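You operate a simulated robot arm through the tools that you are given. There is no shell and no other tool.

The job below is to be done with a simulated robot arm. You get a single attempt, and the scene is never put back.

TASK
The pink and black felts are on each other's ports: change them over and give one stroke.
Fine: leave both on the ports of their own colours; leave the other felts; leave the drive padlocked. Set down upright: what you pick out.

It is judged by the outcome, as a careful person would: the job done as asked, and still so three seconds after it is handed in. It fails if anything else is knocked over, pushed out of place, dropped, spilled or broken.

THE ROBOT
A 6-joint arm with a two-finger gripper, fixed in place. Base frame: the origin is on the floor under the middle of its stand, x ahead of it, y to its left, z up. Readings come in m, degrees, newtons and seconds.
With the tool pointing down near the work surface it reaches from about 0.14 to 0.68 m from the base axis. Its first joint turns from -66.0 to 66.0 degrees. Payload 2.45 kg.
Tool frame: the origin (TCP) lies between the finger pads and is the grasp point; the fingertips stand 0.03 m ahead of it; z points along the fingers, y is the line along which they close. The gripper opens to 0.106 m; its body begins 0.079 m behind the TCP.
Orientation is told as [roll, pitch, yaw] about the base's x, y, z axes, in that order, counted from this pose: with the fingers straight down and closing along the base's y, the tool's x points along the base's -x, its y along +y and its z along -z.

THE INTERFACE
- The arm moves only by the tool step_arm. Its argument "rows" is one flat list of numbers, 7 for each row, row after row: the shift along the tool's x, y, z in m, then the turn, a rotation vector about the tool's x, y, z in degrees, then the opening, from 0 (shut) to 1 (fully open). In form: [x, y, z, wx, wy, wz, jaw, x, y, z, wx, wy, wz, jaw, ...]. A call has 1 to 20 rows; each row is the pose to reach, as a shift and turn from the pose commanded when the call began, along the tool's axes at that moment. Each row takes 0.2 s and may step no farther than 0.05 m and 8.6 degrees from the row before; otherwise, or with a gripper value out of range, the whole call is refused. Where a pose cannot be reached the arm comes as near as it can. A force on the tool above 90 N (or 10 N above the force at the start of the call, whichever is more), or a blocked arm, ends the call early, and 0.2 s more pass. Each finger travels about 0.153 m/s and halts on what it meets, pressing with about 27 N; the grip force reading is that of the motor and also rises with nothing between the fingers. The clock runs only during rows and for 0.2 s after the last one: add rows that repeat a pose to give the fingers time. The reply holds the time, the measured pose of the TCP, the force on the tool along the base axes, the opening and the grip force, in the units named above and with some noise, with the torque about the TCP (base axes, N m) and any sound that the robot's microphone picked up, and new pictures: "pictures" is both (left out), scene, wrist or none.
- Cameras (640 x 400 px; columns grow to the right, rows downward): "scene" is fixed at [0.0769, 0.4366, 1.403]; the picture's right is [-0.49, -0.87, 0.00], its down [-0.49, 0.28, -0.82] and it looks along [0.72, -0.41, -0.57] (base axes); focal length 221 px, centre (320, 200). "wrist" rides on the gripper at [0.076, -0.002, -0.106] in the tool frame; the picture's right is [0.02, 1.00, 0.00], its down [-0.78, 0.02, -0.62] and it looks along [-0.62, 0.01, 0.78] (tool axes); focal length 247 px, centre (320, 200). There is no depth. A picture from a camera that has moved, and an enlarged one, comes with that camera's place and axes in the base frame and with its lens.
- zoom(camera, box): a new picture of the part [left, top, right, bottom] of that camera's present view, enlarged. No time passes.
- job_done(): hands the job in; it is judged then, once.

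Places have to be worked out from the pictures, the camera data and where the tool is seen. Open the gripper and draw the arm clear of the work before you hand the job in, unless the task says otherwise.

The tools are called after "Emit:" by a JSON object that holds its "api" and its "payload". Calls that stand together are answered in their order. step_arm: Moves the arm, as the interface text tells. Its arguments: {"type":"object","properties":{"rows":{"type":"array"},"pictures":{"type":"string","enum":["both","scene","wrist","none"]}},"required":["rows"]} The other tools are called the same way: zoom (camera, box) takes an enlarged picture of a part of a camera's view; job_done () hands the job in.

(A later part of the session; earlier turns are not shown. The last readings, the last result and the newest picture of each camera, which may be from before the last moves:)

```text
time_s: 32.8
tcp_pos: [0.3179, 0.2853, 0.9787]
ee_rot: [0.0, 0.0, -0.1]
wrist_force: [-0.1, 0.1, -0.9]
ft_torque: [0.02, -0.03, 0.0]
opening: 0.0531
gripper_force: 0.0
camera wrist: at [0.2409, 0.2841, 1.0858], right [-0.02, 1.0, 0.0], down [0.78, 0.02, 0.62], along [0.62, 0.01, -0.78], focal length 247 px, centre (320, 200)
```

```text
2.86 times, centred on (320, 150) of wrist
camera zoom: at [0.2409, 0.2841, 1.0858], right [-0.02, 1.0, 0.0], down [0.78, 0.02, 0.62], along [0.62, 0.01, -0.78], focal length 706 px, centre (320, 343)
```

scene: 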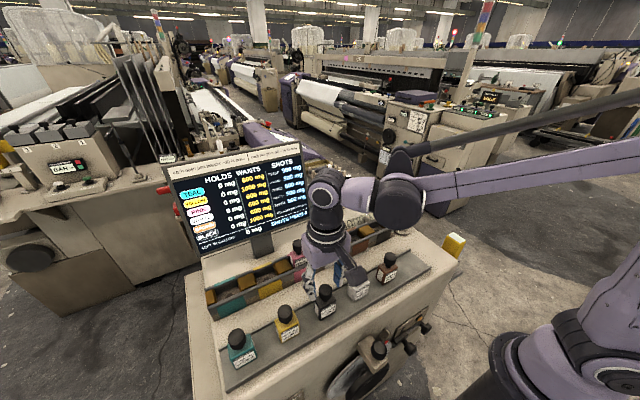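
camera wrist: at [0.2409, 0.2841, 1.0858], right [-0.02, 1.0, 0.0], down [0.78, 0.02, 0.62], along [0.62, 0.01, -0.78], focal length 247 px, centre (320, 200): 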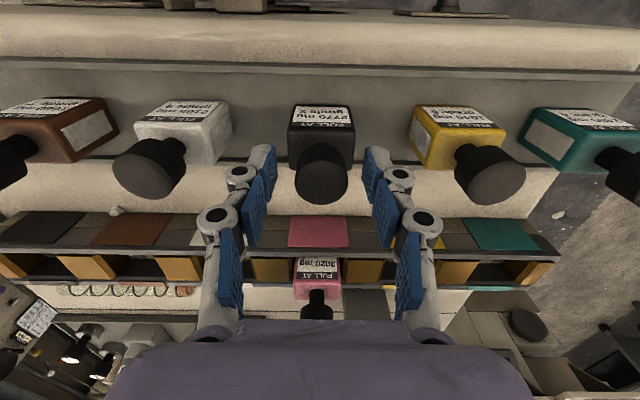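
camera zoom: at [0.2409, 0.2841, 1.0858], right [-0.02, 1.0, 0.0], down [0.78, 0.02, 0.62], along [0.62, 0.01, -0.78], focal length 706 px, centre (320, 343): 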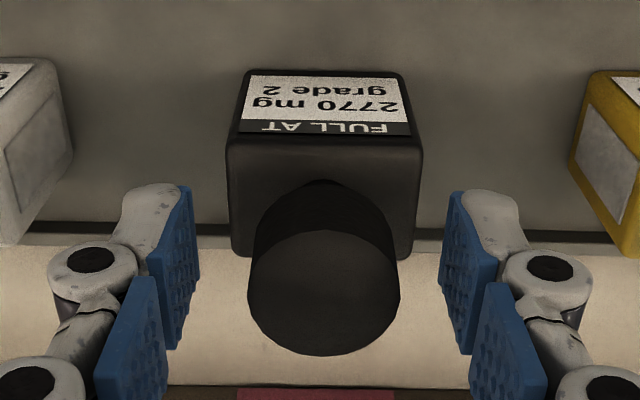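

Now it's within 0.8 mm. I'm adding +0.7 mm y and closing on the cap.

Emit:
{"api": "step_arm", "payload": {"rows": [0, 0.0007, 0, 0, 0, 0, 0.5, 0, 0.0007, 0, 0, 0, 0, 0.35, 0, 0.0007, 0, 0, 0, 0, 0.25, 0, 0.0007, 0, 0, 0, 0, 0.15, 0, 0.0007, 0, 0, 0, 0, 0.15], "pictures": "wrist"}}

Emit:
{"api": "zoom", "payload": {"camera": "wrist", "box": [220, 80, 420, 220]}}

```text
time_s: 34.0
tcp_pos: [0.3156, 0.2868, 0.9783]
ee_rot: [0.0, 0.0, -0.1]
wrist_force: [0.3, 1.0, -1.4]
ft_torque: [0.06, -0.01, 0.01]
opening: 0.0277
gripper_force: 26.8
camera wrist: at [0.2405, 0.2848, 1.0858], right [-0.02, 1.0, 0.0], down [0.78, 0.02, 0.62], along [0.62, 0.01, -0.78], focal length 247 px, centre (320, 200)
```

wrist: 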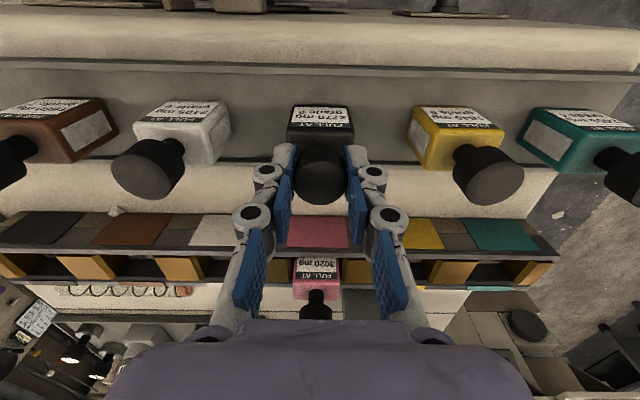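

```text
2.86 times, centred on (320, 150) of wrist
camera zoom: at [0.2405, 0.2848, 1.0858], right [-0.02, 1.0, 0.0], down [0.78, 0.02, 0.62], along [0.62, 0.01, -0.78], focal length 706 px, centre (320, 343)
```

zoom: 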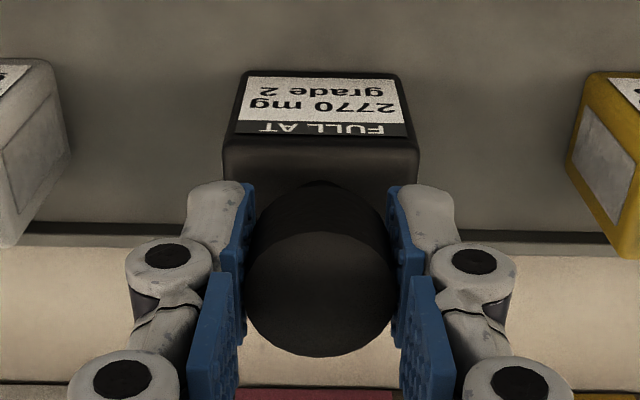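

Black is gripped the same way as before. I'm lifting it high enough to clear every cap and carrying it to above the black port.

Emit:
{"api": "step_arm", "payload": {"rows": [0, 0, -0.008, 0, 0, 0, 0.15, 0, 0, -0.025, 0, 0, 0, 0.15, 0, 0, -0.055, 0, 0, 0, 0.15, 0, 0, -0.09, 0, 0, 0, 0.15, 0, 0, -0.13, 0, 0, 0, 0.15, -0.0154, -0.0313, -0.13, 0, 0, 0, 0.15, -0.0308, -0.0626, -0.13, 0, 0, 0, 0.15, -0.0462, -0.094, -0.13, 0, 0, 0, 0.15, -0.0616, -0.1253, -0.13, 0, 0, 0, 0.15, -0.077, -0.1566, -0.13, 0, 0, 0, 0.15, -0.0924, -0.1879, -0.13, 0, 0, 0, 0.15, -0.1078, -0.2193, -0.13, 0, 0, 0, 0.15, -0.1232, -0.2506, -0.13, 0, 0, 0, 0.15, -0.1386, -0.2819, -0.13, 0, 0, 0, 0.15, -0.1386, -0.2819, -0.107, 0, 0, 0, 0.15, -0.1386, -0.2819, -0.107, 0, 0, 0, 0.15, -0.1386, -0.2819, -0.107, 0, 0, 0, 0.15]}}

Emit:
{"api": "zoom", "payload": {"camera": "wrist", "box": [220, 60, 420, 200]}}

Emit:
{"api": "zoom", "payload": {"camera": "scene", "box": [220, 160, 430, 360]}}

```text
time_s: 37.6
tcp_pos: [0.4558, 0.0057, 1.0851]
ee_rot: [-0.1, 0.0, -0.1]
wrist_force: [-0.4, 0.6, -1.4]
ft_torque: [-0.01, -0.01, 0.0]
opening: 0.0273
gripper_force: 27.1
camera wrist: at [0.3785, 0.004, 1.1918], right [-0.02, 1.0, 0.0], down [0.78, 0.02, 0.62], along [0.62, 0.01, -0.78], focal length 247 px, centre (320, 200)
```

scene: 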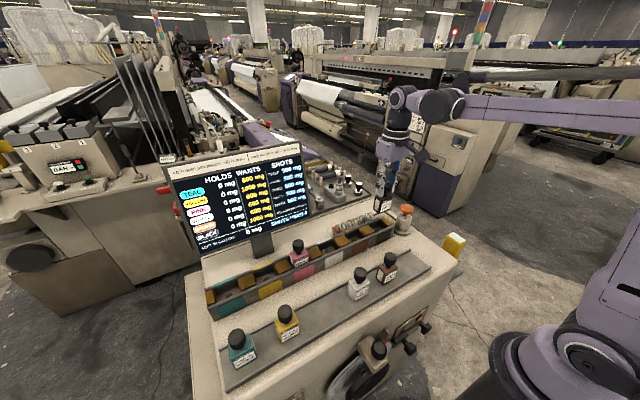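
wrist: 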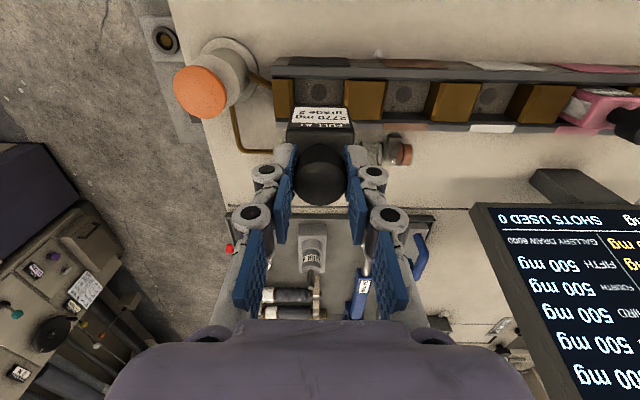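

```text
2.86 times, centred on (320, 130) of wrist
camera zoom: at [0.3785, 0.004, 1.1918], right [-0.02, 1.0, 0.0], down [0.78, 0.02, 0.62], along [0.62, 0.01, -0.78], focal length 706 px, centre (320, 400)
```

zoom: 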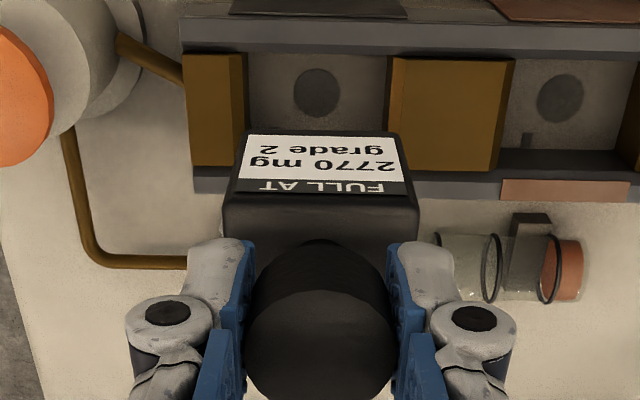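

```text
2.00 times, centred on (325, 260) of scene
camera zoom: at [0.0769, 0.4366, 1.403], right [-0.49, -0.87, 0.0], down [-0.49, 0.28, -0.82], along [0.72, -0.41, -0.57], focal length 443 px, centre (310, 80)
```

zoom: 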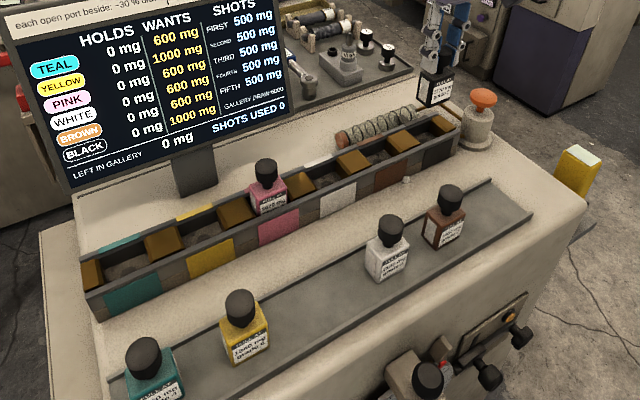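

The tool is about 1.5 mm too far +y relative to the black port's disc. I'm correcting and lowering to just above the dividers.

Emit:
{"api": "step_arm", "payload": {"rows": [0, -0.0014, 0.01, 0, 0, 0, 0.15, 0, -0.0014, 0.025, 0, 0, 0, 0.15, 0, -0.0014, 0.039, 0, 0, 0, 0.15, 0, -0.0014, 0.039, 0, 0, 0, 0.15], "pictures": "wrist"}}

Emit:
{"api": "zoom", "payload": {"camera": "wrist", "box": [220, 60, 420, 200]}}

Emit:
{"api": "zoom", "payload": {"camera": "scene", "box": [330, 180, 430, 250]}}

```text
time_s: 38.6
tcp_pos: [0.4549, 0.0027, 1.0473]
ee_rot: [0.0, 0.0, 0.0]
wrist_force: [0.5, 0.0, -1.1]
ft_torque: [-0.01, 0.0, 0.02]
opening: 0.0278
gripper_force: 26.4
camera wrist: at [0.3782, 0.0008, 1.1537], right [-0.02, 1.0, 0.0], down [0.78, 0.02, 0.62], along [0.62, 0.01, -0.78], focal length 247 px, centre (320, 200)
```

wrist: 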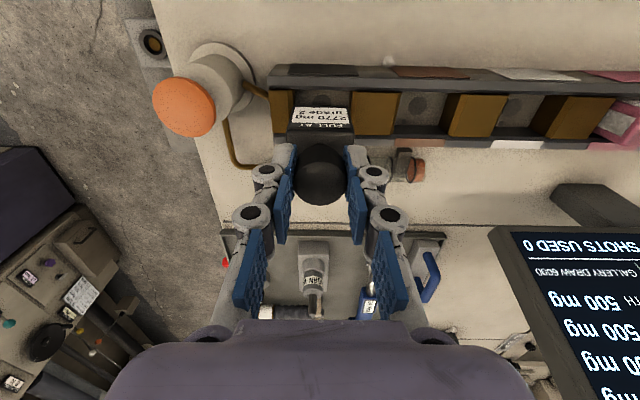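

```text
2.86 times, centred on (320, 130) of wrist
camera zoom: at [0.3782, 0.0008, 1.1537], right [-0.02, 1.0, 0.0], down [0.78, 0.02, 0.62], along [0.62, 0.01, -0.78], focal length 706 px, centre (320, 400)
```

zoom: 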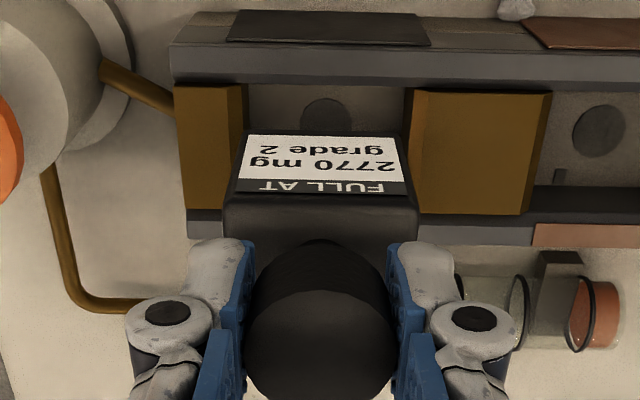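

```text
5.71 times, centred on (380, 215) of scene
camera zoom: at [0.0769, 0.4366, 1.403], right [-0.49, -0.87, 0.0], down [-0.49, 0.28, -0.82], along [0.72, -0.41, -0.57], focal length 1264 px, centre (-23, 114)
```

zoom: 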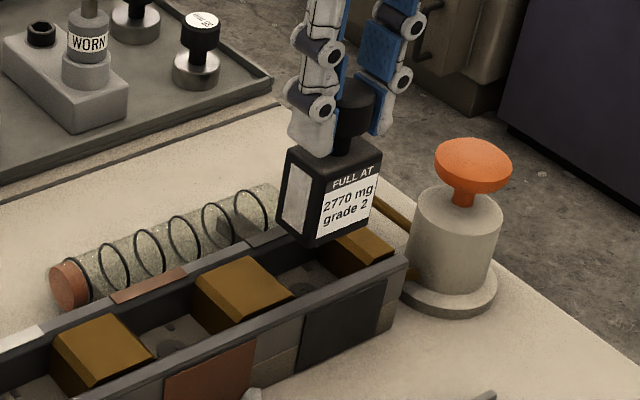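

The move overshot, and the tool is now about 1.5 mm too far −y. I'm correcting by +1.3 mm with a small descent, then rechecking.

Emit:
{"api": "step_arm", "payload": {"rows": [0, 0.0013, 0.0, 0, 0, 0, 0.15, 0, 0.0013, 0.002, 0, 0, 0, 0.15, 0, 0.0013, 0.002, 0, 0, 0, 0.15], "pictures": "wrist"}}

Emit:
{"api": "zoom", "payload": {"camera": "wrist", "box": [220, 60, 420, 200]}}

```text
time_s: 39.4
tcp_pos: [0.4555, 0.0049, 1.0461]
ee_rot: [0.0, 0.0, 0.0]
wrist_force: [-0.3, -1.1, -1.8]
ft_torque: [0.01, 0.0, 0.0]
opening: 0.0274
gripper_force: 26.7
camera wrist: at [0.3785, 0.0023, 1.1526], right [-0.02, 1.0, 0.0], down [0.78, 0.02, 0.62], along [0.62, 0.01, -0.78], focal length 247 px, centre (320, 200)
```

wrist: 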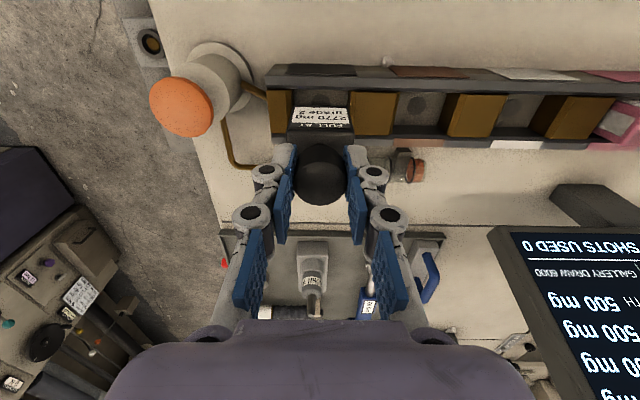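

```text
2.86 times, centred on (320, 130) of wrist
camera zoom: at [0.3785, 0.0023, 1.1526], right [-0.02, 1.0, 0.0], down [0.78, 0.02, 0.62], along [0.62, 0.01, -0.78], focal length 706 px, centre (320, 400)
```

zoom: 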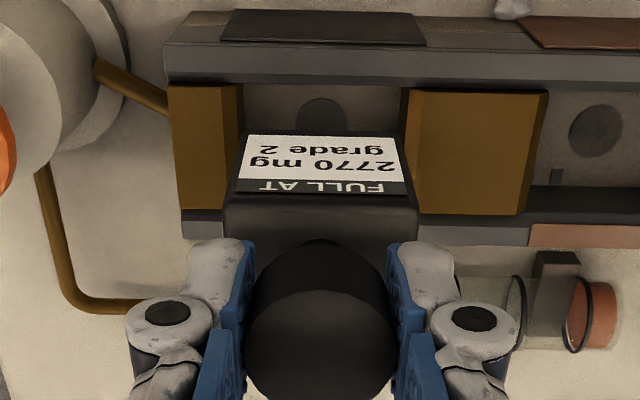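

Alignment now matches the target (camera 0.3785, 0.0023). I'm lowering into the port in stages.

Emit:
{"api": "step_arm", "payload": {"rows": [0, 0, 0.007, 0, 0, 0, 0.15, 0, 0, 0.014, 0, 0, 0, 0.15, 0, 0, 0.02, 0, 0, 0, 0.15, 0, 0, 0.02, 0, 0, 0, 0.15], "pictures": "wrist"}}

Emit:
{"api": "zoom", "payload": {"camera": "wrist", "box": [220, 60, 420, 200]}}

Emit:
{"api": "zoom", "payload": {"camera": "scene", "box": [330, 180, 430, 250]}}

```text
time_s: 40.4
tcp_pos: [0.4556, 0.0057, 1.0252]
ee_rot: [0.1, 0.0, -0.1]
wrist_force: [1.1, -0.3, -2.3]
ft_torque: [-0.01, -0.01, 0.01]
opening: 0.0275
gripper_force: 25.9
camera wrist: at [0.3787, 0.0026, 1.1326], right [-0.02, 1.0, 0.0], down [0.78, 0.02, 0.62], along [0.62, 0.01, -0.78], focal length 247 px, centre (320, 200)
```

wrist: 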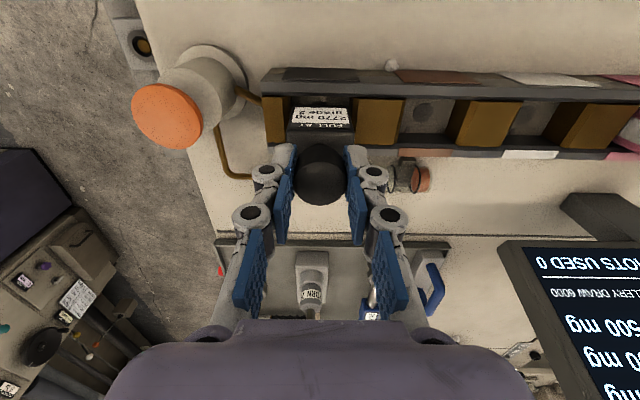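

```text
2.86 times, centred on (320, 130) of wrist
camera zoom: at [0.3787, 0.0026, 1.1326], right [-0.02, 1.0, 0.0], down [0.78, 0.02, 0.62], along [0.62, 0.01, -0.78], focal length 706 px, centre (320, 400)
```

zoom: 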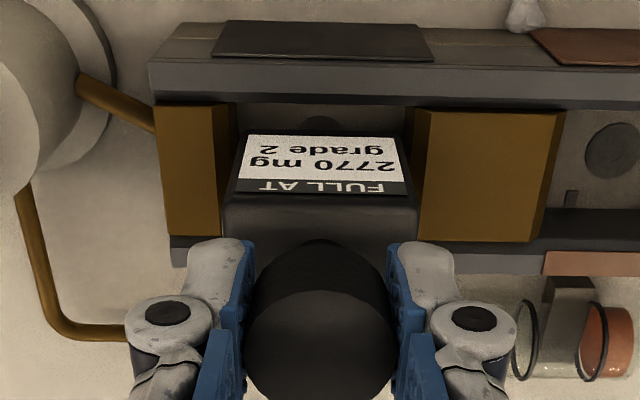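

```text
5.71 times, centred on (380, 215) of scene
camera zoom: at [0.0769, 0.4366, 1.403], right [-0.49, -0.87, 0.0], down [-0.49, 0.28, -0.82], along [0.72, -0.41, -0.57], focal length 1264 px, centre (-23, 114)
```

zoom: 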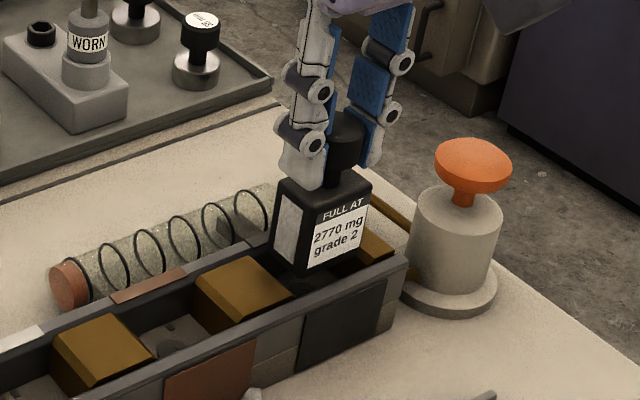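

The bottle is entering centrally with no side load. I'm continuing down to a few millimetres above the seat, then easing in.

Emit:
{"api": "step_arm", "payload": {"rows": [0, 0, 0.007, 0, 0, 0, 0.15, 0, 0, 0.014, 0, 0, 0, 0.15, 0, 0, 0.021, 0, 0, 0, 0.15, 0, 0, 0.0255, 0, 0, 0, 0.15, 0, 0, 0.0255, 0, 0, 0, 0.15], "pictures": "none"}}

Emit:
{"api": "step_arm", "payload": {"rows": [0, 0, 0.0015, 0, 0, 0, 0.15, 0, 0, 0.003, 0, 0, 0, 0.15, 0, 0, 0.003, 0, 0, 0, 0.15], "pictures": "wrist"}}

Emit:
{"api": "zoom", "payload": {"camera": "wrist", "box": [220, 80, 420, 220]}}

Emit:
{"api": "zoom", "payload": {"camera": "scene", "box": [330, 180, 430, 250]}}

```text
time_s: 41.6
tcp_pos: [0.4539, 0.0042, 1.0003]
ee_rot: [0.0, 0.0, 0.0]
wrist_force: [-0.1, -0.2, -1.5]
ft_torque: [0.0, -0.01, -0.02]
opening: 0.0276
gripper_force: 27.0
```

```text
time_s: 42.4
tcp_pos: [0.455, 0.005, 0.9971]
ee_rot: [-0.1, 0.0, 0.1]
wrist_force: [0.2, 0.9, -1.1]
ft_torque: [-0.03, 0.03, 0.0]
opening: 0.0273
gripper_force: 27.0
camera wrist: at [0.3784, 0.0027, 1.1038], right [-0.02, 1.0, 0.0], down [0.78, 0.02, 0.62], along [0.62, 0.01, -0.78], focal length 247 px, centre (320, 200)
```

wrist: 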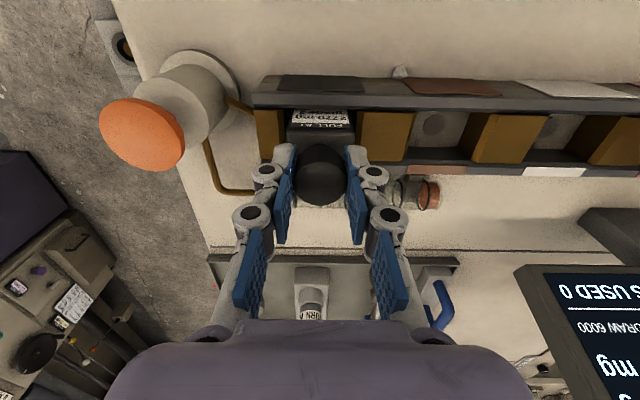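

```text
2.86 times, centred on (320, 150) of wrist
camera zoom: at [0.3784, 0.0027, 1.1038], right [-0.02, 1.0, 0.0], down [0.78, 0.02, 0.62], along [0.62, 0.01, -0.78], focal length 706 px, centre (320, 343)
```

zoom: 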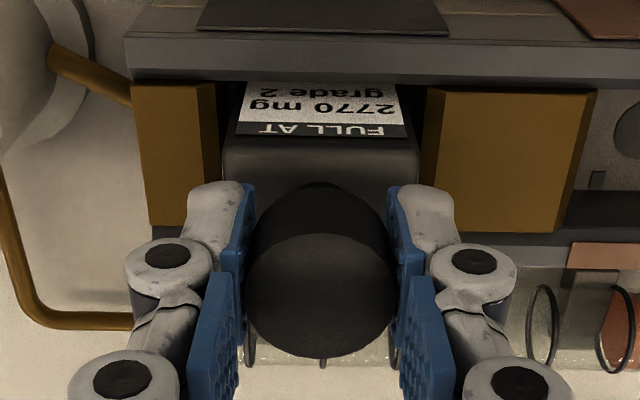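

```text
5.71 times, centred on (380, 215) of scene
camera zoom: at [0.0769, 0.4366, 1.403], right [-0.49, -0.87, 0.0], down [-0.49, 0.28, -0.82], along [0.72, -0.41, -0.57], focal length 1264 px, centre (-23, 114)
```

zoom: 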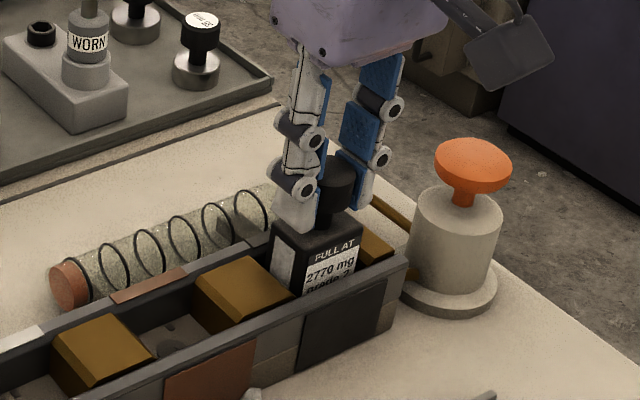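

It's almost seated with no contact force yet. I'm easing down 1 mm at a time until it bears.

Emit:
{"api": "step_arm", "payload": {"rows": [0, 0, 0.001, 0, 0, 0, 0.15, 0, 0, 0.001, 0, 0, 0, 0.15], "pictures": "none"}}

Emit:
{"api": "step_arm", "payload": {"rows": [0, 0, 0.0007, 0, 0, 0, 0.15, 0, 0, 0.0007, 0, 0, 0, 0.15], "pictures": "none"}}

```text
time_s: 43.0
tcp_pos: [0.4562, 0.0056, 0.9966]
ee_rot: [0.0, 0.0, 0.0]
wrist_force: [-0.6, -0.4, -1.4]
ft_torque: [-0.01, -0.01, 0.03]
opening: 0.0277
gripper_force: 27.0
```

```text
time_s: 43.6
tcp_pos: [0.4564, 0.0039, 0.9957]
ee_rot: [0.1, 0.1, 0.0]
wrist_force: [-0.7, 1.2, 12.9]
ft_torque: [0.0, 0.06, -0.01]
opening: 0.0274
gripper_force: 27.5
```

The bottle is bearing on the seat (Fz +12.9 N). I'm opening the jaw and rising straight clear.

Emit:
{"api": "step_arm", "payload": {"rows": [0, 0, 0, 0, 0, 0, 0.2, 0, 0, 0, 0, 0, 0, 0.35, 0, 0, 0, 0, 0, 0, 0.5, 0, 0, 0, 0, 0, 0, 0.5, 0, 0, -0.02, 0, 0, 0, 0.5, 0, 0, -0.05, 0, 0, 0, 0.5, 0, 0, -0.085, 0, 0, 0, 0.5, 0, 0, -0.085, 0, 0, 0, 0.5]}}

Emit:
{"api": "zoom", "payload": {"camera": "wrist", "box": [130, 20, 430, 220]}}

Emit:
{"api": "zoom", "payload": {"camera": "scene", "box": [330, 180, 430, 250]}}

Emit:
{"api": "zoom", "payload": {"camera": "scene", "box": [190, 180, 430, 360]}}

```text
time_s: 45.4
tcp_pos: [0.4542, 0.0037, 1.0808]
ee_rot: [0.1, 0.0, 0.0]
wrist_force: [-0.6, 0.2, 0.0]
ft_torque: [0.01, -0.01, 0.0]
opening: 0.0527
gripper_force: 0.1
camera wrist: at [0.3778, 0.0016, 1.1883], right [-0.02, 1.0, 0.0], down [0.78, 0.02, 0.62], along [0.62, 0.01, -0.78], focal length 247 px, centre (320, 200)
```

scene: 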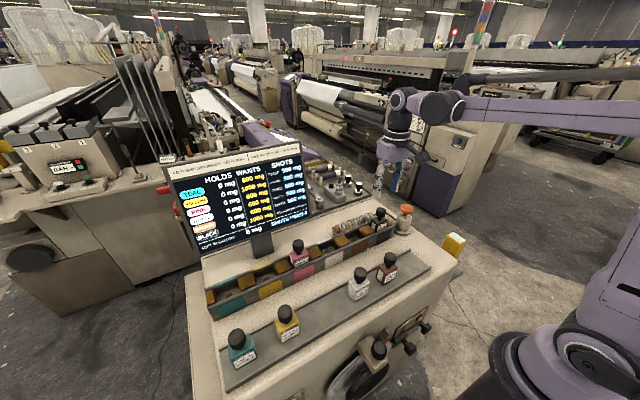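
wrist: 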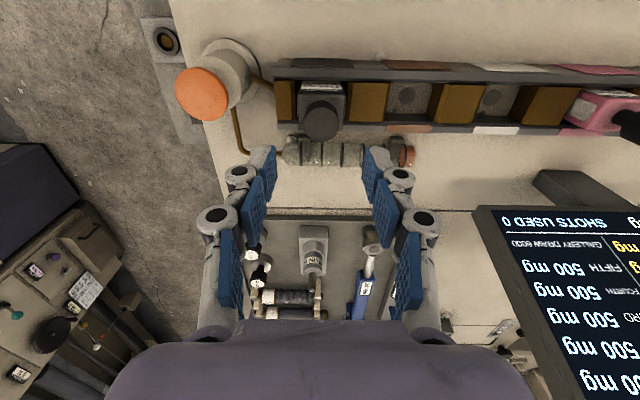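

```text
2.00 times, centred on (280, 120) of wrist
camera zoom: at [0.3778, 0.0016, 1.1883], right [-0.02, 1.0, 0.0], down [0.78, 0.02, 0.62], along [0.62, 0.01, -0.78], focal length 494 px, centre (400, 360)
```

zoom: 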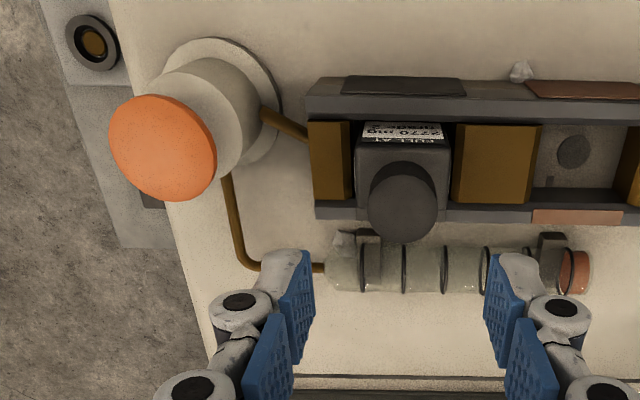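

```text
5.71 times, centred on (380, 215) of scene
camera zoom: at [0.0769, 0.4366, 1.403], right [-0.49, -0.87, 0.0], down [-0.49, 0.28, -0.82], along [0.72, -0.41, -0.57], focal length 1264 px, centre (-23, 114)
```

zoom: 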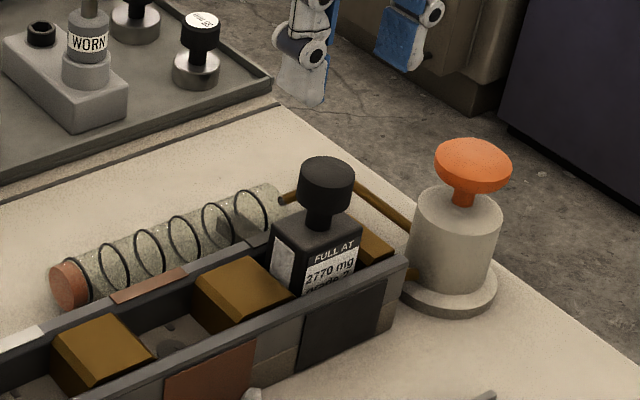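

```text
2.22 times, centred on (310, 270) of scene
camera zoom: at [0.0769, 0.4366, 1.403], right [-0.49, -0.87, 0.0], down [-0.49, 0.28, -0.82], along [0.72, -0.41, -0.57], focal length 492 px, centre (342, 44)
```

zoom: 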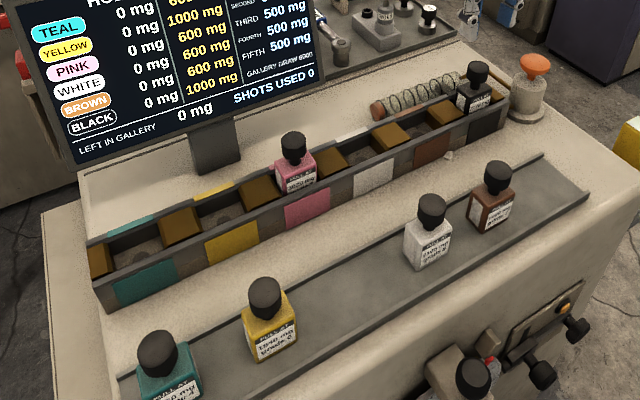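

Both felts are now on their own ports and standing upright, and the other four bottles haven't moved. Next is the stroke. I judge the pump's orange knob to be at about (0.44, −0.098) with its top near z≈0.98. I'm moving above it with the jaw closing and looking again.

Emit:
{"api": "step_arm", "payload": {"rows": [0.003, -0.03, -0.01, 0, 0, 0, 0.4, 0.007, -0.06, -0.01, 0, 0, 0, 0.3, 0.012, -0.09, -0.01, 0, 0, 0, 0.15, 0.014, -0.1022, -0.01, 0, 0, 0, 0.0, 0.014, -0.1022, -0.01, 0, 0, 0, 0.0, 0.014, -0.1022, -0.01, 0, 0, 0, 0.0]}}

Emit:
{"api": "zoom", "payload": {"camera": "wrist", "box": [220, 40, 420, 200]}}

Emit:
{"api": "zoom", "payload": {"camera": "scene", "box": [340, 150, 460, 250]}}

```text
time_s: 46.8
tcp_pos: [0.4404, -0.098, 1.0892]
ee_rot: [0.0, 0.1, -0.1]
wrist_force: [-1.0, 0.3, 0.8]
ft_torque: [0.02, 0.01, 0.02]
opening: 0.0
gripper_force: 26.3
camera wrist: at [0.3636, -0.0999, 1.197], right [-0.02, 1.0, 0.0], down [0.78, 0.02, 0.62], along [0.62, 0.01, -0.78], focal length 247 px, centre (320, 200)
```

scene: 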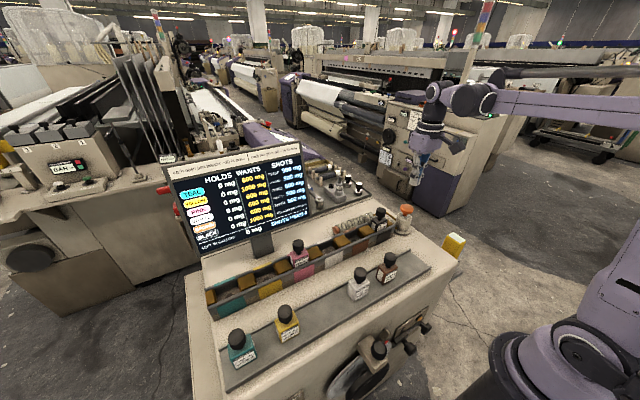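
wrist: 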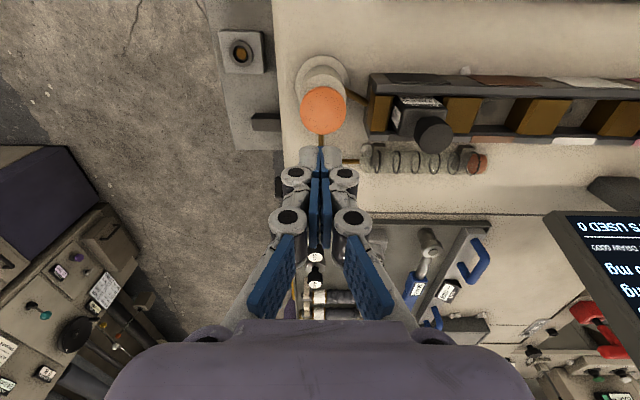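

```text
2.50 times, centred on (320, 120) of wrist
camera zoom: at [0.3636, -0.0999, 1.197], right [-0.02, 1.0, 0.0], down [0.78, 0.02, 0.62], along [0.62, 0.01, -0.78], focal length 617 px, centre (320, 400)
```

zoom: 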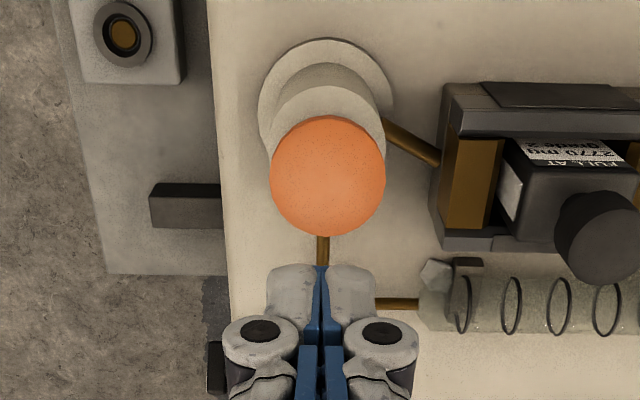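

```text
4.00 times, centred on (400, 200) of scene
camera zoom: at [0.0769, 0.4366, 1.403], right [-0.49, -0.87, 0.0], down [-0.49, 0.28, -0.82], along [0.72, -0.41, -0.57], focal length 885 px, centre (0, 200)
```

zoom: 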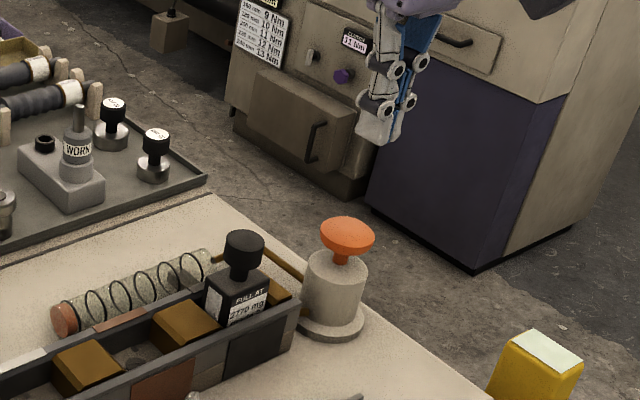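

The jaw is closed and the knob's axis is at about (0.4375, −0.0966), so I need a 2–3 mm correction. I'm lowering so the fingertips stop about 1 cm above the knob, without touching it yet.

Emit:
{"api": "step_arm", "payload": {"rows": [0.0024, 0.0013, 0.025, 0, 0, 0, 0.0, 0.0024, 0.0013, 0.05, 0, 0, 0, 0.0, 0.0024, 0.0013, 0.066, 0, 0, 0, 0.0, 0.0024, 0.0013, 0.066, 0, 0, 0, 0.0]}}

Emit:
{"api": "zoom", "payload": {"camera": "wrist", "box": [220, 60, 420, 220]}}

Emit:
{"api": "zoom", "payload": {"camera": "scene", "box": [360, 170, 440, 240]}}

```text
time_s: 47.8
tcp_pos: [0.4384, -0.0965, 1.0245]
ee_rot: [0.0, -0.1, 0.0]
wrist_force: [0.0, 0.6, -0.1]
ft_torque: [-0.02, 0.02, 0.0]
opening: 0.0
gripper_force: 27.6
camera wrist: at [0.3623, -0.0988, 1.1312], right [-0.02, 1.0, 0.0], down [0.78, 0.02, 0.62], along [0.62, 0.01, -0.78], focal length 247 px, centre (320, 200)
```

scene: 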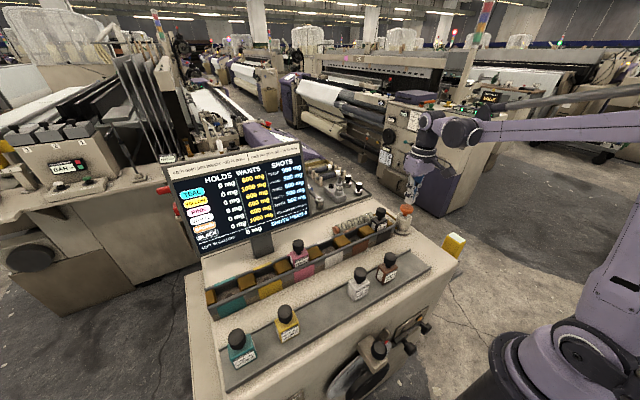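
wrist: 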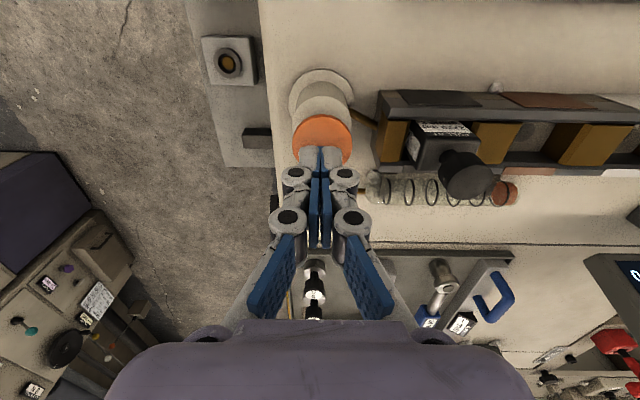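

```text
2.50 times, centred on (320, 140) of wrist
camera zoom: at [0.3623, -0.0988, 1.1312], right [-0.02, 1.0, 0.0], down [0.78, 0.02, 0.62], along [0.62, 0.01, -0.78], focal length 617 px, centre (320, 350)
```

zoom: 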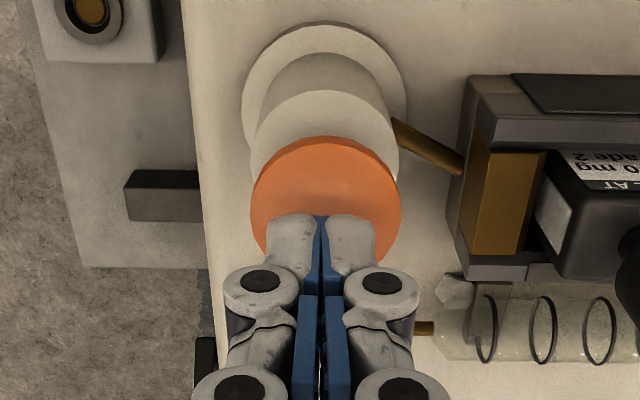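

```text
5.71 times, centred on (400, 205) of scene
camera zoom: at [0.0769, 0.4366, 1.403], right [-0.49, -0.87, 0.0], down [-0.49, 0.28, -0.82], along [0.72, -0.41, -0.57], focal length 1264 px, centre (-137, 171)
```

zoom: 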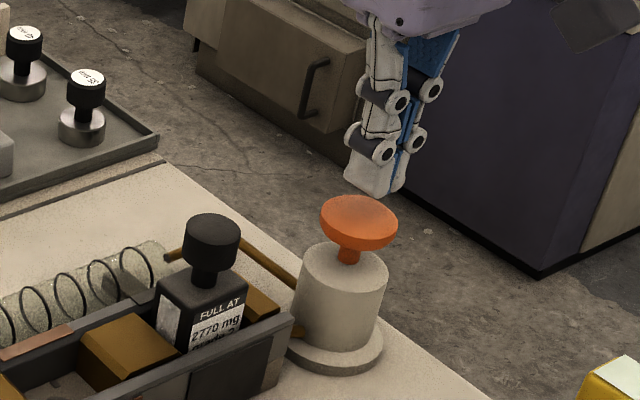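

I'm on the knob's axis to within about 1 mm, with the fingertips roughly 15 mm above the dome. I'm approaching in small steps to feel the contact.

Emit:
{"api": "step_arm", "payload": {"rows": [0, 0.0008, 0.006, 0, 0, 0, 0.0, 0, 0.0008, 0.011, 0, 0, 0, 0.0, 0, 0.0008, 0.011, 0, 0, 0, 0.0], "pictures": "none"}}

Emit:
{"api": "step_arm", "payload": {"rows": [0, 0, 0.003, 0, 0, 0, 0.0, 0, 0, 0.003, 0, 0, 0, 0.0], "pictures": "scene"}}

Emit:
{"api": "zoom", "payload": {"camera": "scene", "box": [360, 170, 440, 240]}}

```text
time_s: 48.6
tcp_pos: [0.4392, -0.0951, 1.0133]
ee_rot: [0.0, 0.0, 0.0]
wrist_force: [-0.2, -0.2, -0.6]
ft_torque: [0.01, -0.01, 0.01]
opening: 0.0001
gripper_force: 26.9
```

```text
time_s: 49.2
tcp_pos: [0.4389, -0.096, 1.011]
ee_rot: [0.0, 0.0, 0.0]
wrist_force: [-0.1, -0.1, -1.0]
ft_torque: [-0.01, -0.03, -0.03]
opening: 0.0
gripper_force: 26.9
```

scene: 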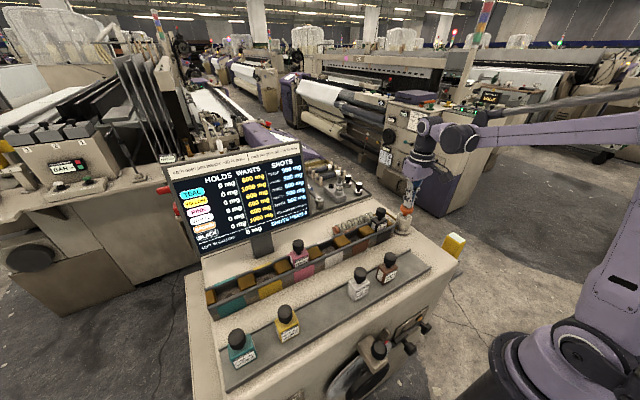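

```text
5.71 times, centred on (400, 205) of scene
camera zoom: at [0.0769, 0.4366, 1.403], right [-0.49, -0.87, 0.0], down [-0.49, 0.28, -0.82], along [0.72, -0.41, -0.57], focal length 1264 px, centre (-137, 171)
```

zoom: 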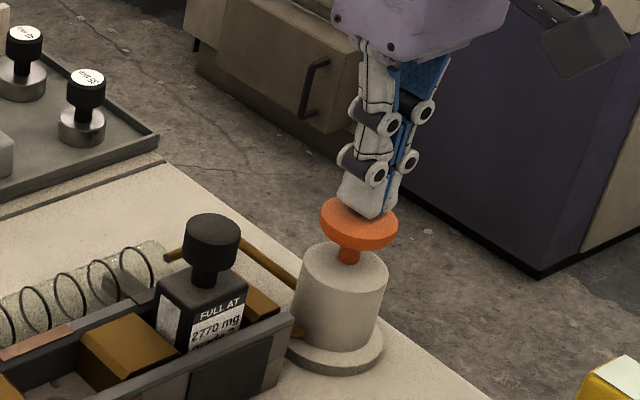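

The fingertips are right over the middle of the knob with no contact force yet. I'm continuing down 3 mm at a time.

Emit:
{"api": "step_arm", "payload": {"rows": [0, 0, 0.003, 0, 0, 0, 0.0, 0, 0, 0.003, 0, 0, 0, 0.0], "pictures": "none"}}

Emit:
{"api": "step_arm", "payload": {"rows": [0, 0, 0.003, 0, 0, 0, 0.0, 0, 0, 0.003, 0, 0, 0, 0.0], "pictures": "none"}}

```text
time_s: 49.8
tcp_pos: [0.4387, -0.0954, 1.0073]
ee_rot: [0.0, 0.0, 0.1]
wrist_force: [0.6, 0.5, 0.5]
ft_torque: [-0.01, 0.01, -0.04]
opening: 0.006
gripper_force: 29.0
```

```text
time_s: 50.4
tcp_pos: [0.4385, -0.0954, 1.0043]
ee_rot: [0.0, 0.0, 0.1]
wrist_force: [-0.1, -0.1, 2.9]
ft_torque: [0.0, 0.02, 0.01]
opening: 0.0061
gripper_force: 29.0
```

The finger opening has changed to 6 mm as contact begins, so I'm looking before pressing further.

Emit:
{"api": "step_arm", "payload": {"rows": [0, 0, 0, 0, 0, 0, 0.0], "pictures": "both"}}

Emit:
{"api": "zoom", "payload": {"camera": "wrist", "box": [220, 60, 420, 220]}}

Emit:
{"api": "zoom", "payload": {"camera": "scene", "box": [360, 170, 440, 240]}}

Emit:
{"api": "zoom", "payload": {"camera": "scene", "box": [160, 130, 320, 260]}}

```text
time_s: 50.8
tcp_pos: [0.4392, -0.0956, 1.004]
ee_rot: [0.0, 0.0, 0.0]
wrist_force: [-1.0, 0.3, 1.9]
ft_torque: [0.01, -0.01, -0.02]
opening: 0.0059
gripper_force: 29.3
camera wrist: at [0.3622, -0.0977, 1.1118], right [-0.02, 1.0, 0.0], down [0.78, 0.02, 0.62], along [0.62, 0.01, -0.78], focal length 247 px, centre (320, 200)
```

scene: 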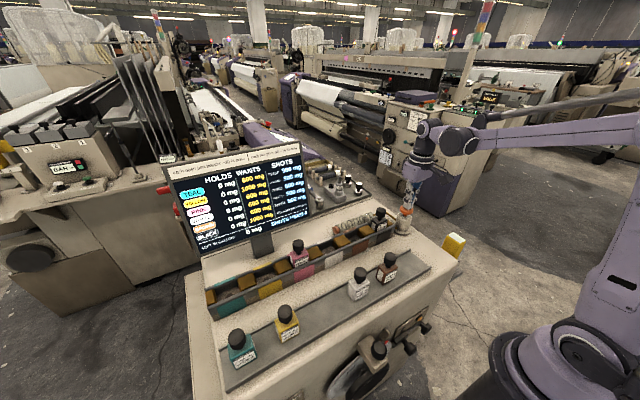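
wrist: 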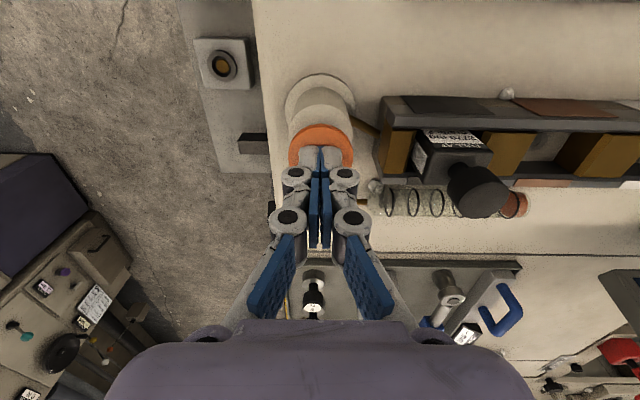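

```text
2.50 times, centred on (320, 140) of wrist
camera zoom: at [0.3622, -0.0977, 1.1118], right [-0.02, 1.0, 0.0], down [0.78, 0.02, 0.62], along [0.62, 0.01, -0.78], focal length 617 px, centre (320, 350)
```

zoom: 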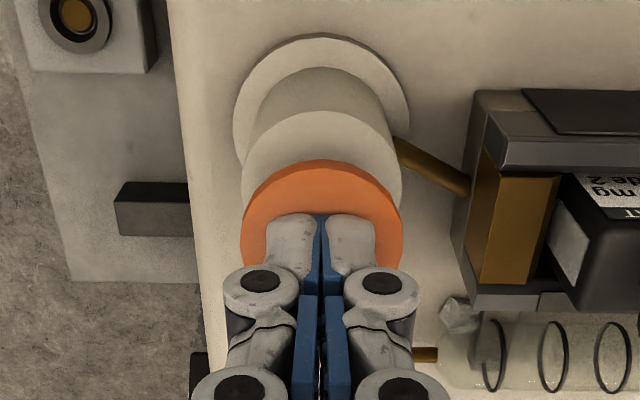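

```text
5.71 times, centred on (400, 205) of scene
camera zoom: at [0.0768, 0.4366, 1.403], right [-0.49, -0.87, 0.0], down [-0.49, 0.28, -0.82], along [0.72, -0.41, -0.57], focal length 1264 px, centre (-137, 171)
```

zoom: 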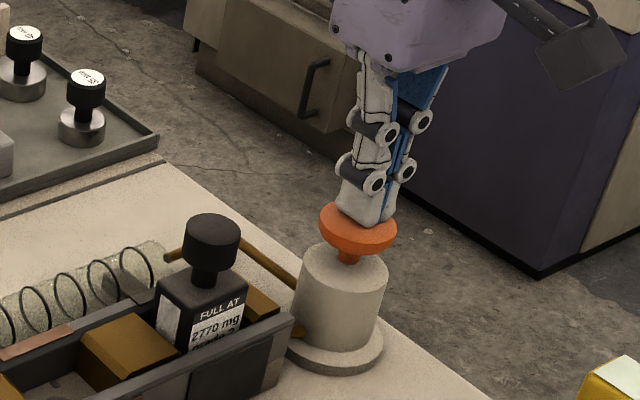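

```text
3.08 times, centred on (240, 195) of scene
camera zoom: at [0.0768, 0.4366, 1.403], right [-0.49, -0.87, 0.0], down [-0.49, 0.28, -0.82], along [0.72, -0.41, -0.57], focal length 681 px, centre (566, 215)
```

zoom: 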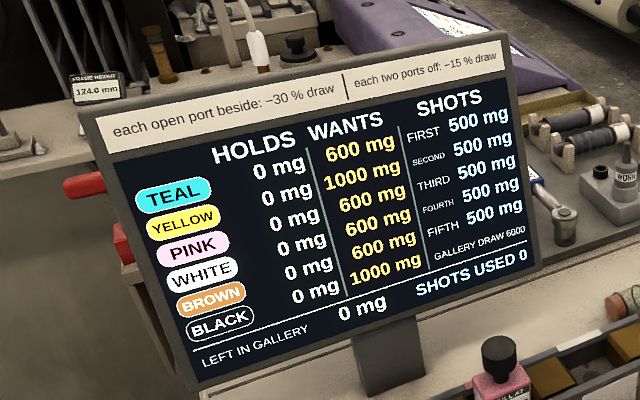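

The knob has started to move down under a light 2–3 N, and the screen still says 0 shots used. I keep pressing steadily without releasing.

Emit:
{"api": "step_arm", "payload": {"rows": [0, 0, 0.002, 0, 0, 0, 0.0, 0, 0, 0.004, 0, 0, 0, 0.0, 0, 0, 0.004, 0, 0, 0, 0.0], "pictures": "scene"}}

Emit:
{"api": "zoom", "payload": {"camera": "scene", "box": [360, 170, 440, 240]}}

```text
time_s: 51.6
tcp_pos: [0.4388, -0.0955, 1.0007]
ee_rot: [0.0, 0.0, 0.0]
wrist_force: [1.4, -0.6, 2.9]
ft_torque: [0.02, -0.04, -0.02]
opening: 0.0059
gripper_force: 29.1
```

scene: 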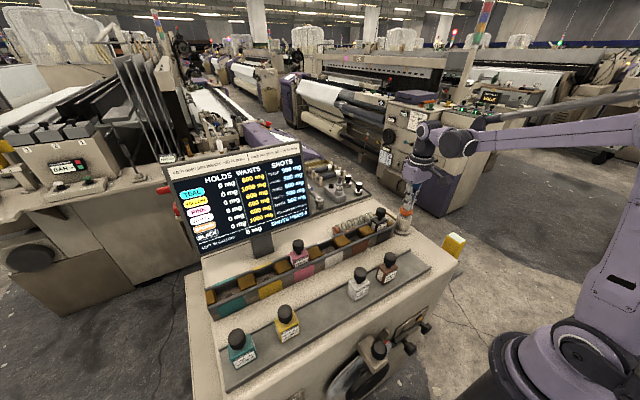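

```text
5.71 times, centred on (400, 205) of scene
camera zoom: at [0.0769, 0.4366, 1.403], right [-0.49, -0.87, 0.0], down [-0.49, 0.28, -0.82], along [0.72, -0.41, -0.57], focal length 1264 px, centre (-137, 171)
```

zoom: 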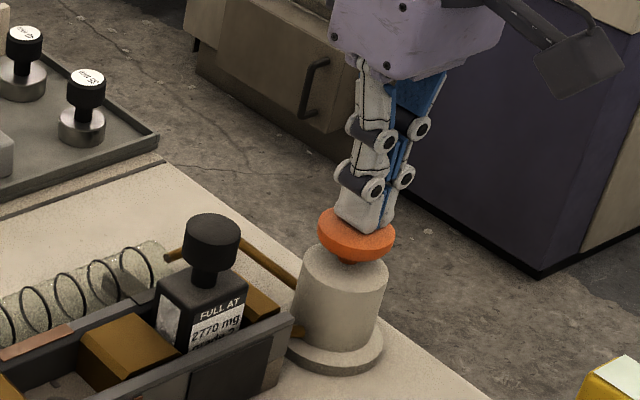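

The knob is moving down smoothly with a light spring. I'm continuing toward the bottom of the stroke.

Emit:
{"api": "step_arm", "payload": {"rows": [0, 0, 0.002, 0, 0, 0, 0.0, 0, 0, 0.004, 0, 0, 0, 0.0, 0, 0, 0.004, 0, 0, 0, 0.0], "pictures": "scene"}}

Emit:
{"api": "zoom", "payload": {"camera": "scene", "box": [360, 170, 440, 240]}}

Emit:
{"api": "zoom", "payload": {"camera": "scene", "box": [160, 130, 320, 260]}}

```text
time_s: 52.4
tcp_pos: [0.4385, -0.0957, 0.9958]
ee_rot: [0.0, 0.0, 0.0]
wrist_force: [-0.3, 0.1, 5.1]
ft_torque: [0.0, -0.01, -0.03]
opening: 0.0059
gripper_force: 28.7
heard: click
```

scene: 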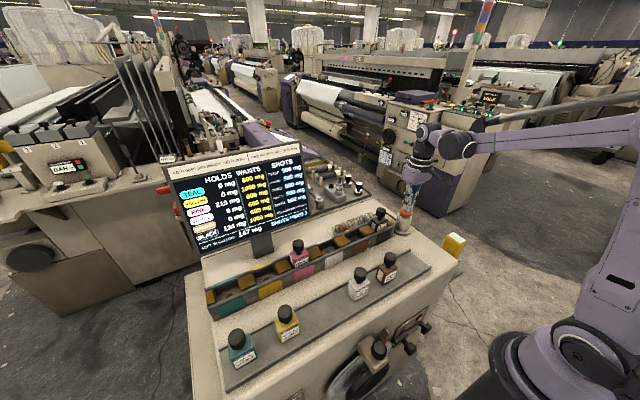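

```text
5.71 times, centred on (400, 205) of scene
camera zoom: at [0.0768, 0.4366, 1.403], right [-0.49, -0.87, 0.0], down [-0.49, 0.28, -0.82], along [0.72, -0.41, -0.57], focal length 1264 px, centre (-137, 171)
```

zoom: 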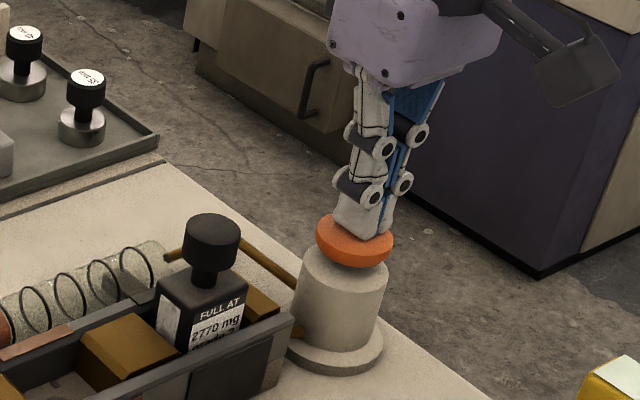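

```text
3.08 times, centred on (240, 195) of scene
camera zoom: at [0.0768, 0.4366, 1.403], right [-0.49, -0.87, 0.0], down [-0.49, 0.28, -0.82], along [0.72, -0.41, -0.57], focal length 681 px, centre (566, 215)
```

zoom: 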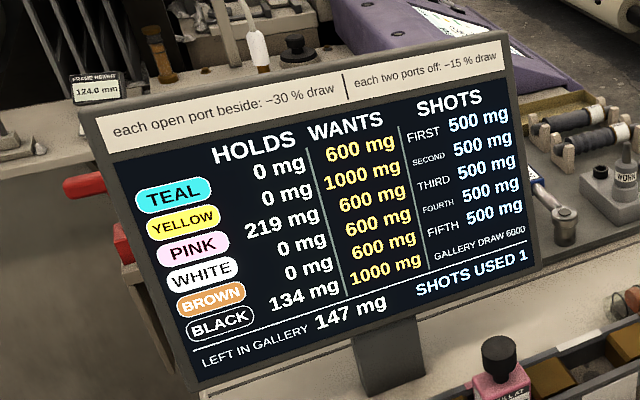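

A click sounded and the screen reads "SHOTS USED 1", with pink and black both receiving oil. I'm lifting straight off the knob in one smooth motion so it can return.

Emit:
{"api": "step_arm", "payload": {"rows": [0, 0, -0.01, 0, 0, 0, 0.0, 0, 0, -0.03, 0, 0, 0, 0.0, 0, 0, -0.065, 0, 0, 0, 0.0, 0, 0, -0.11, 0, 0, 0, 0.0, 0, 0, -0.15, 0, 0, 0, 0.0, 0, 0, -0.15, 0, 0, 0, 0.0]}}

Emit:
{"api": "zoom", "payload": {"camera": "scene", "box": [160, 130, 320, 260]}}

Emit:
{"api": "zoom", "payload": {"camera": "scene", "box": [340, 170, 440, 250]}}

```text
time_s: 53.8
tcp_pos: [0.4391, -0.097, 1.1475]
ee_rot: [0.0, 0.1, 0.0]
wrist_force: [0.4, -0.4, -0.2]
ft_torque: [0.0, -0.01, 0.02]
opening: 0.0
gripper_force: 28.4
camera wrist: at [0.3617, -0.0986, 1.2538], right [-0.02, 1.0, 0.0], down [0.78, 0.02, 0.62], along [0.62, 0.01, -0.78], focal length 247 px, centre (320, 200)
```

scene: 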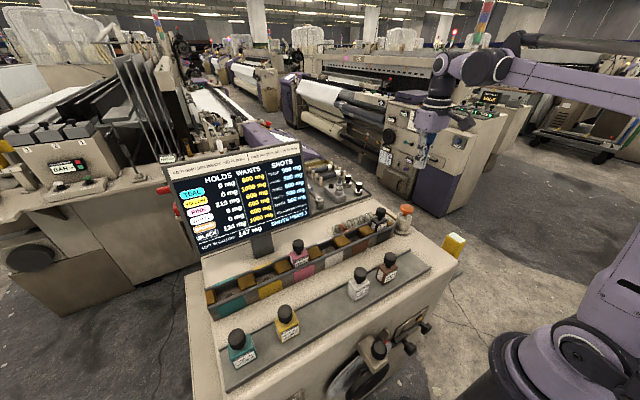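
wrist: 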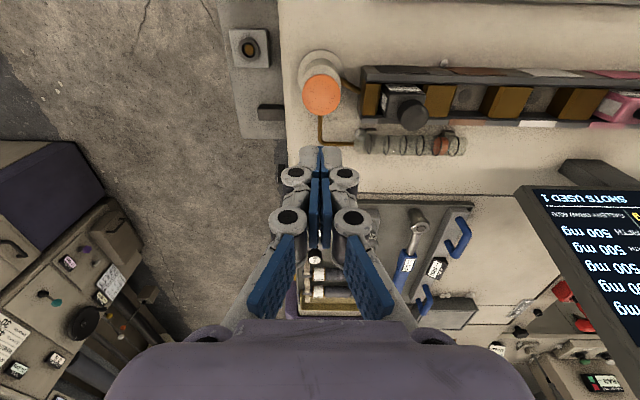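

```text
3.08 times, centred on (240, 195) of scene
camera zoom: at [0.0769, 0.4366, 1.403], right [-0.49, -0.87, 0.0], down [-0.49, 0.28, -0.82], along [0.72, -0.41, -0.57], focal length 681 px, centre (566, 215)
```

zoom: 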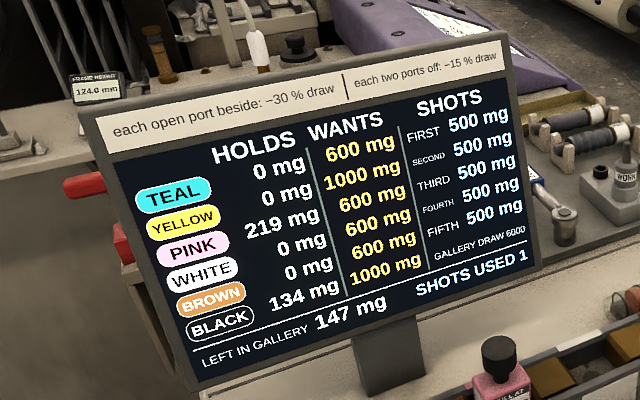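

```text
5.00 times, centred on (390, 210) of scene
camera zoom: at [0.0769, 0.4366, 1.403], right [-0.49, -0.87, 0.0], down [-0.49, 0.28, -0.82], along [0.72, -0.41, -0.57], focal length 1106 px, centre (-30, 150)
```

zoom: 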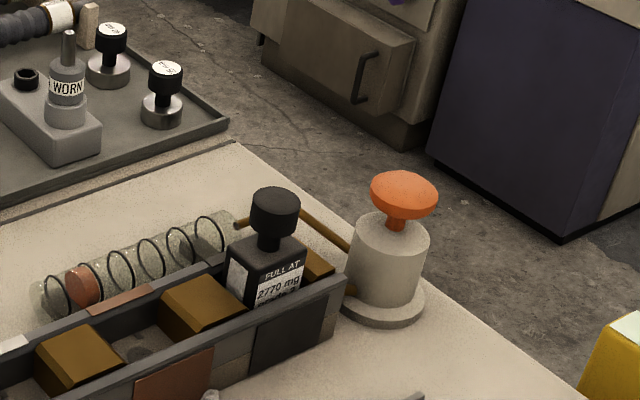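

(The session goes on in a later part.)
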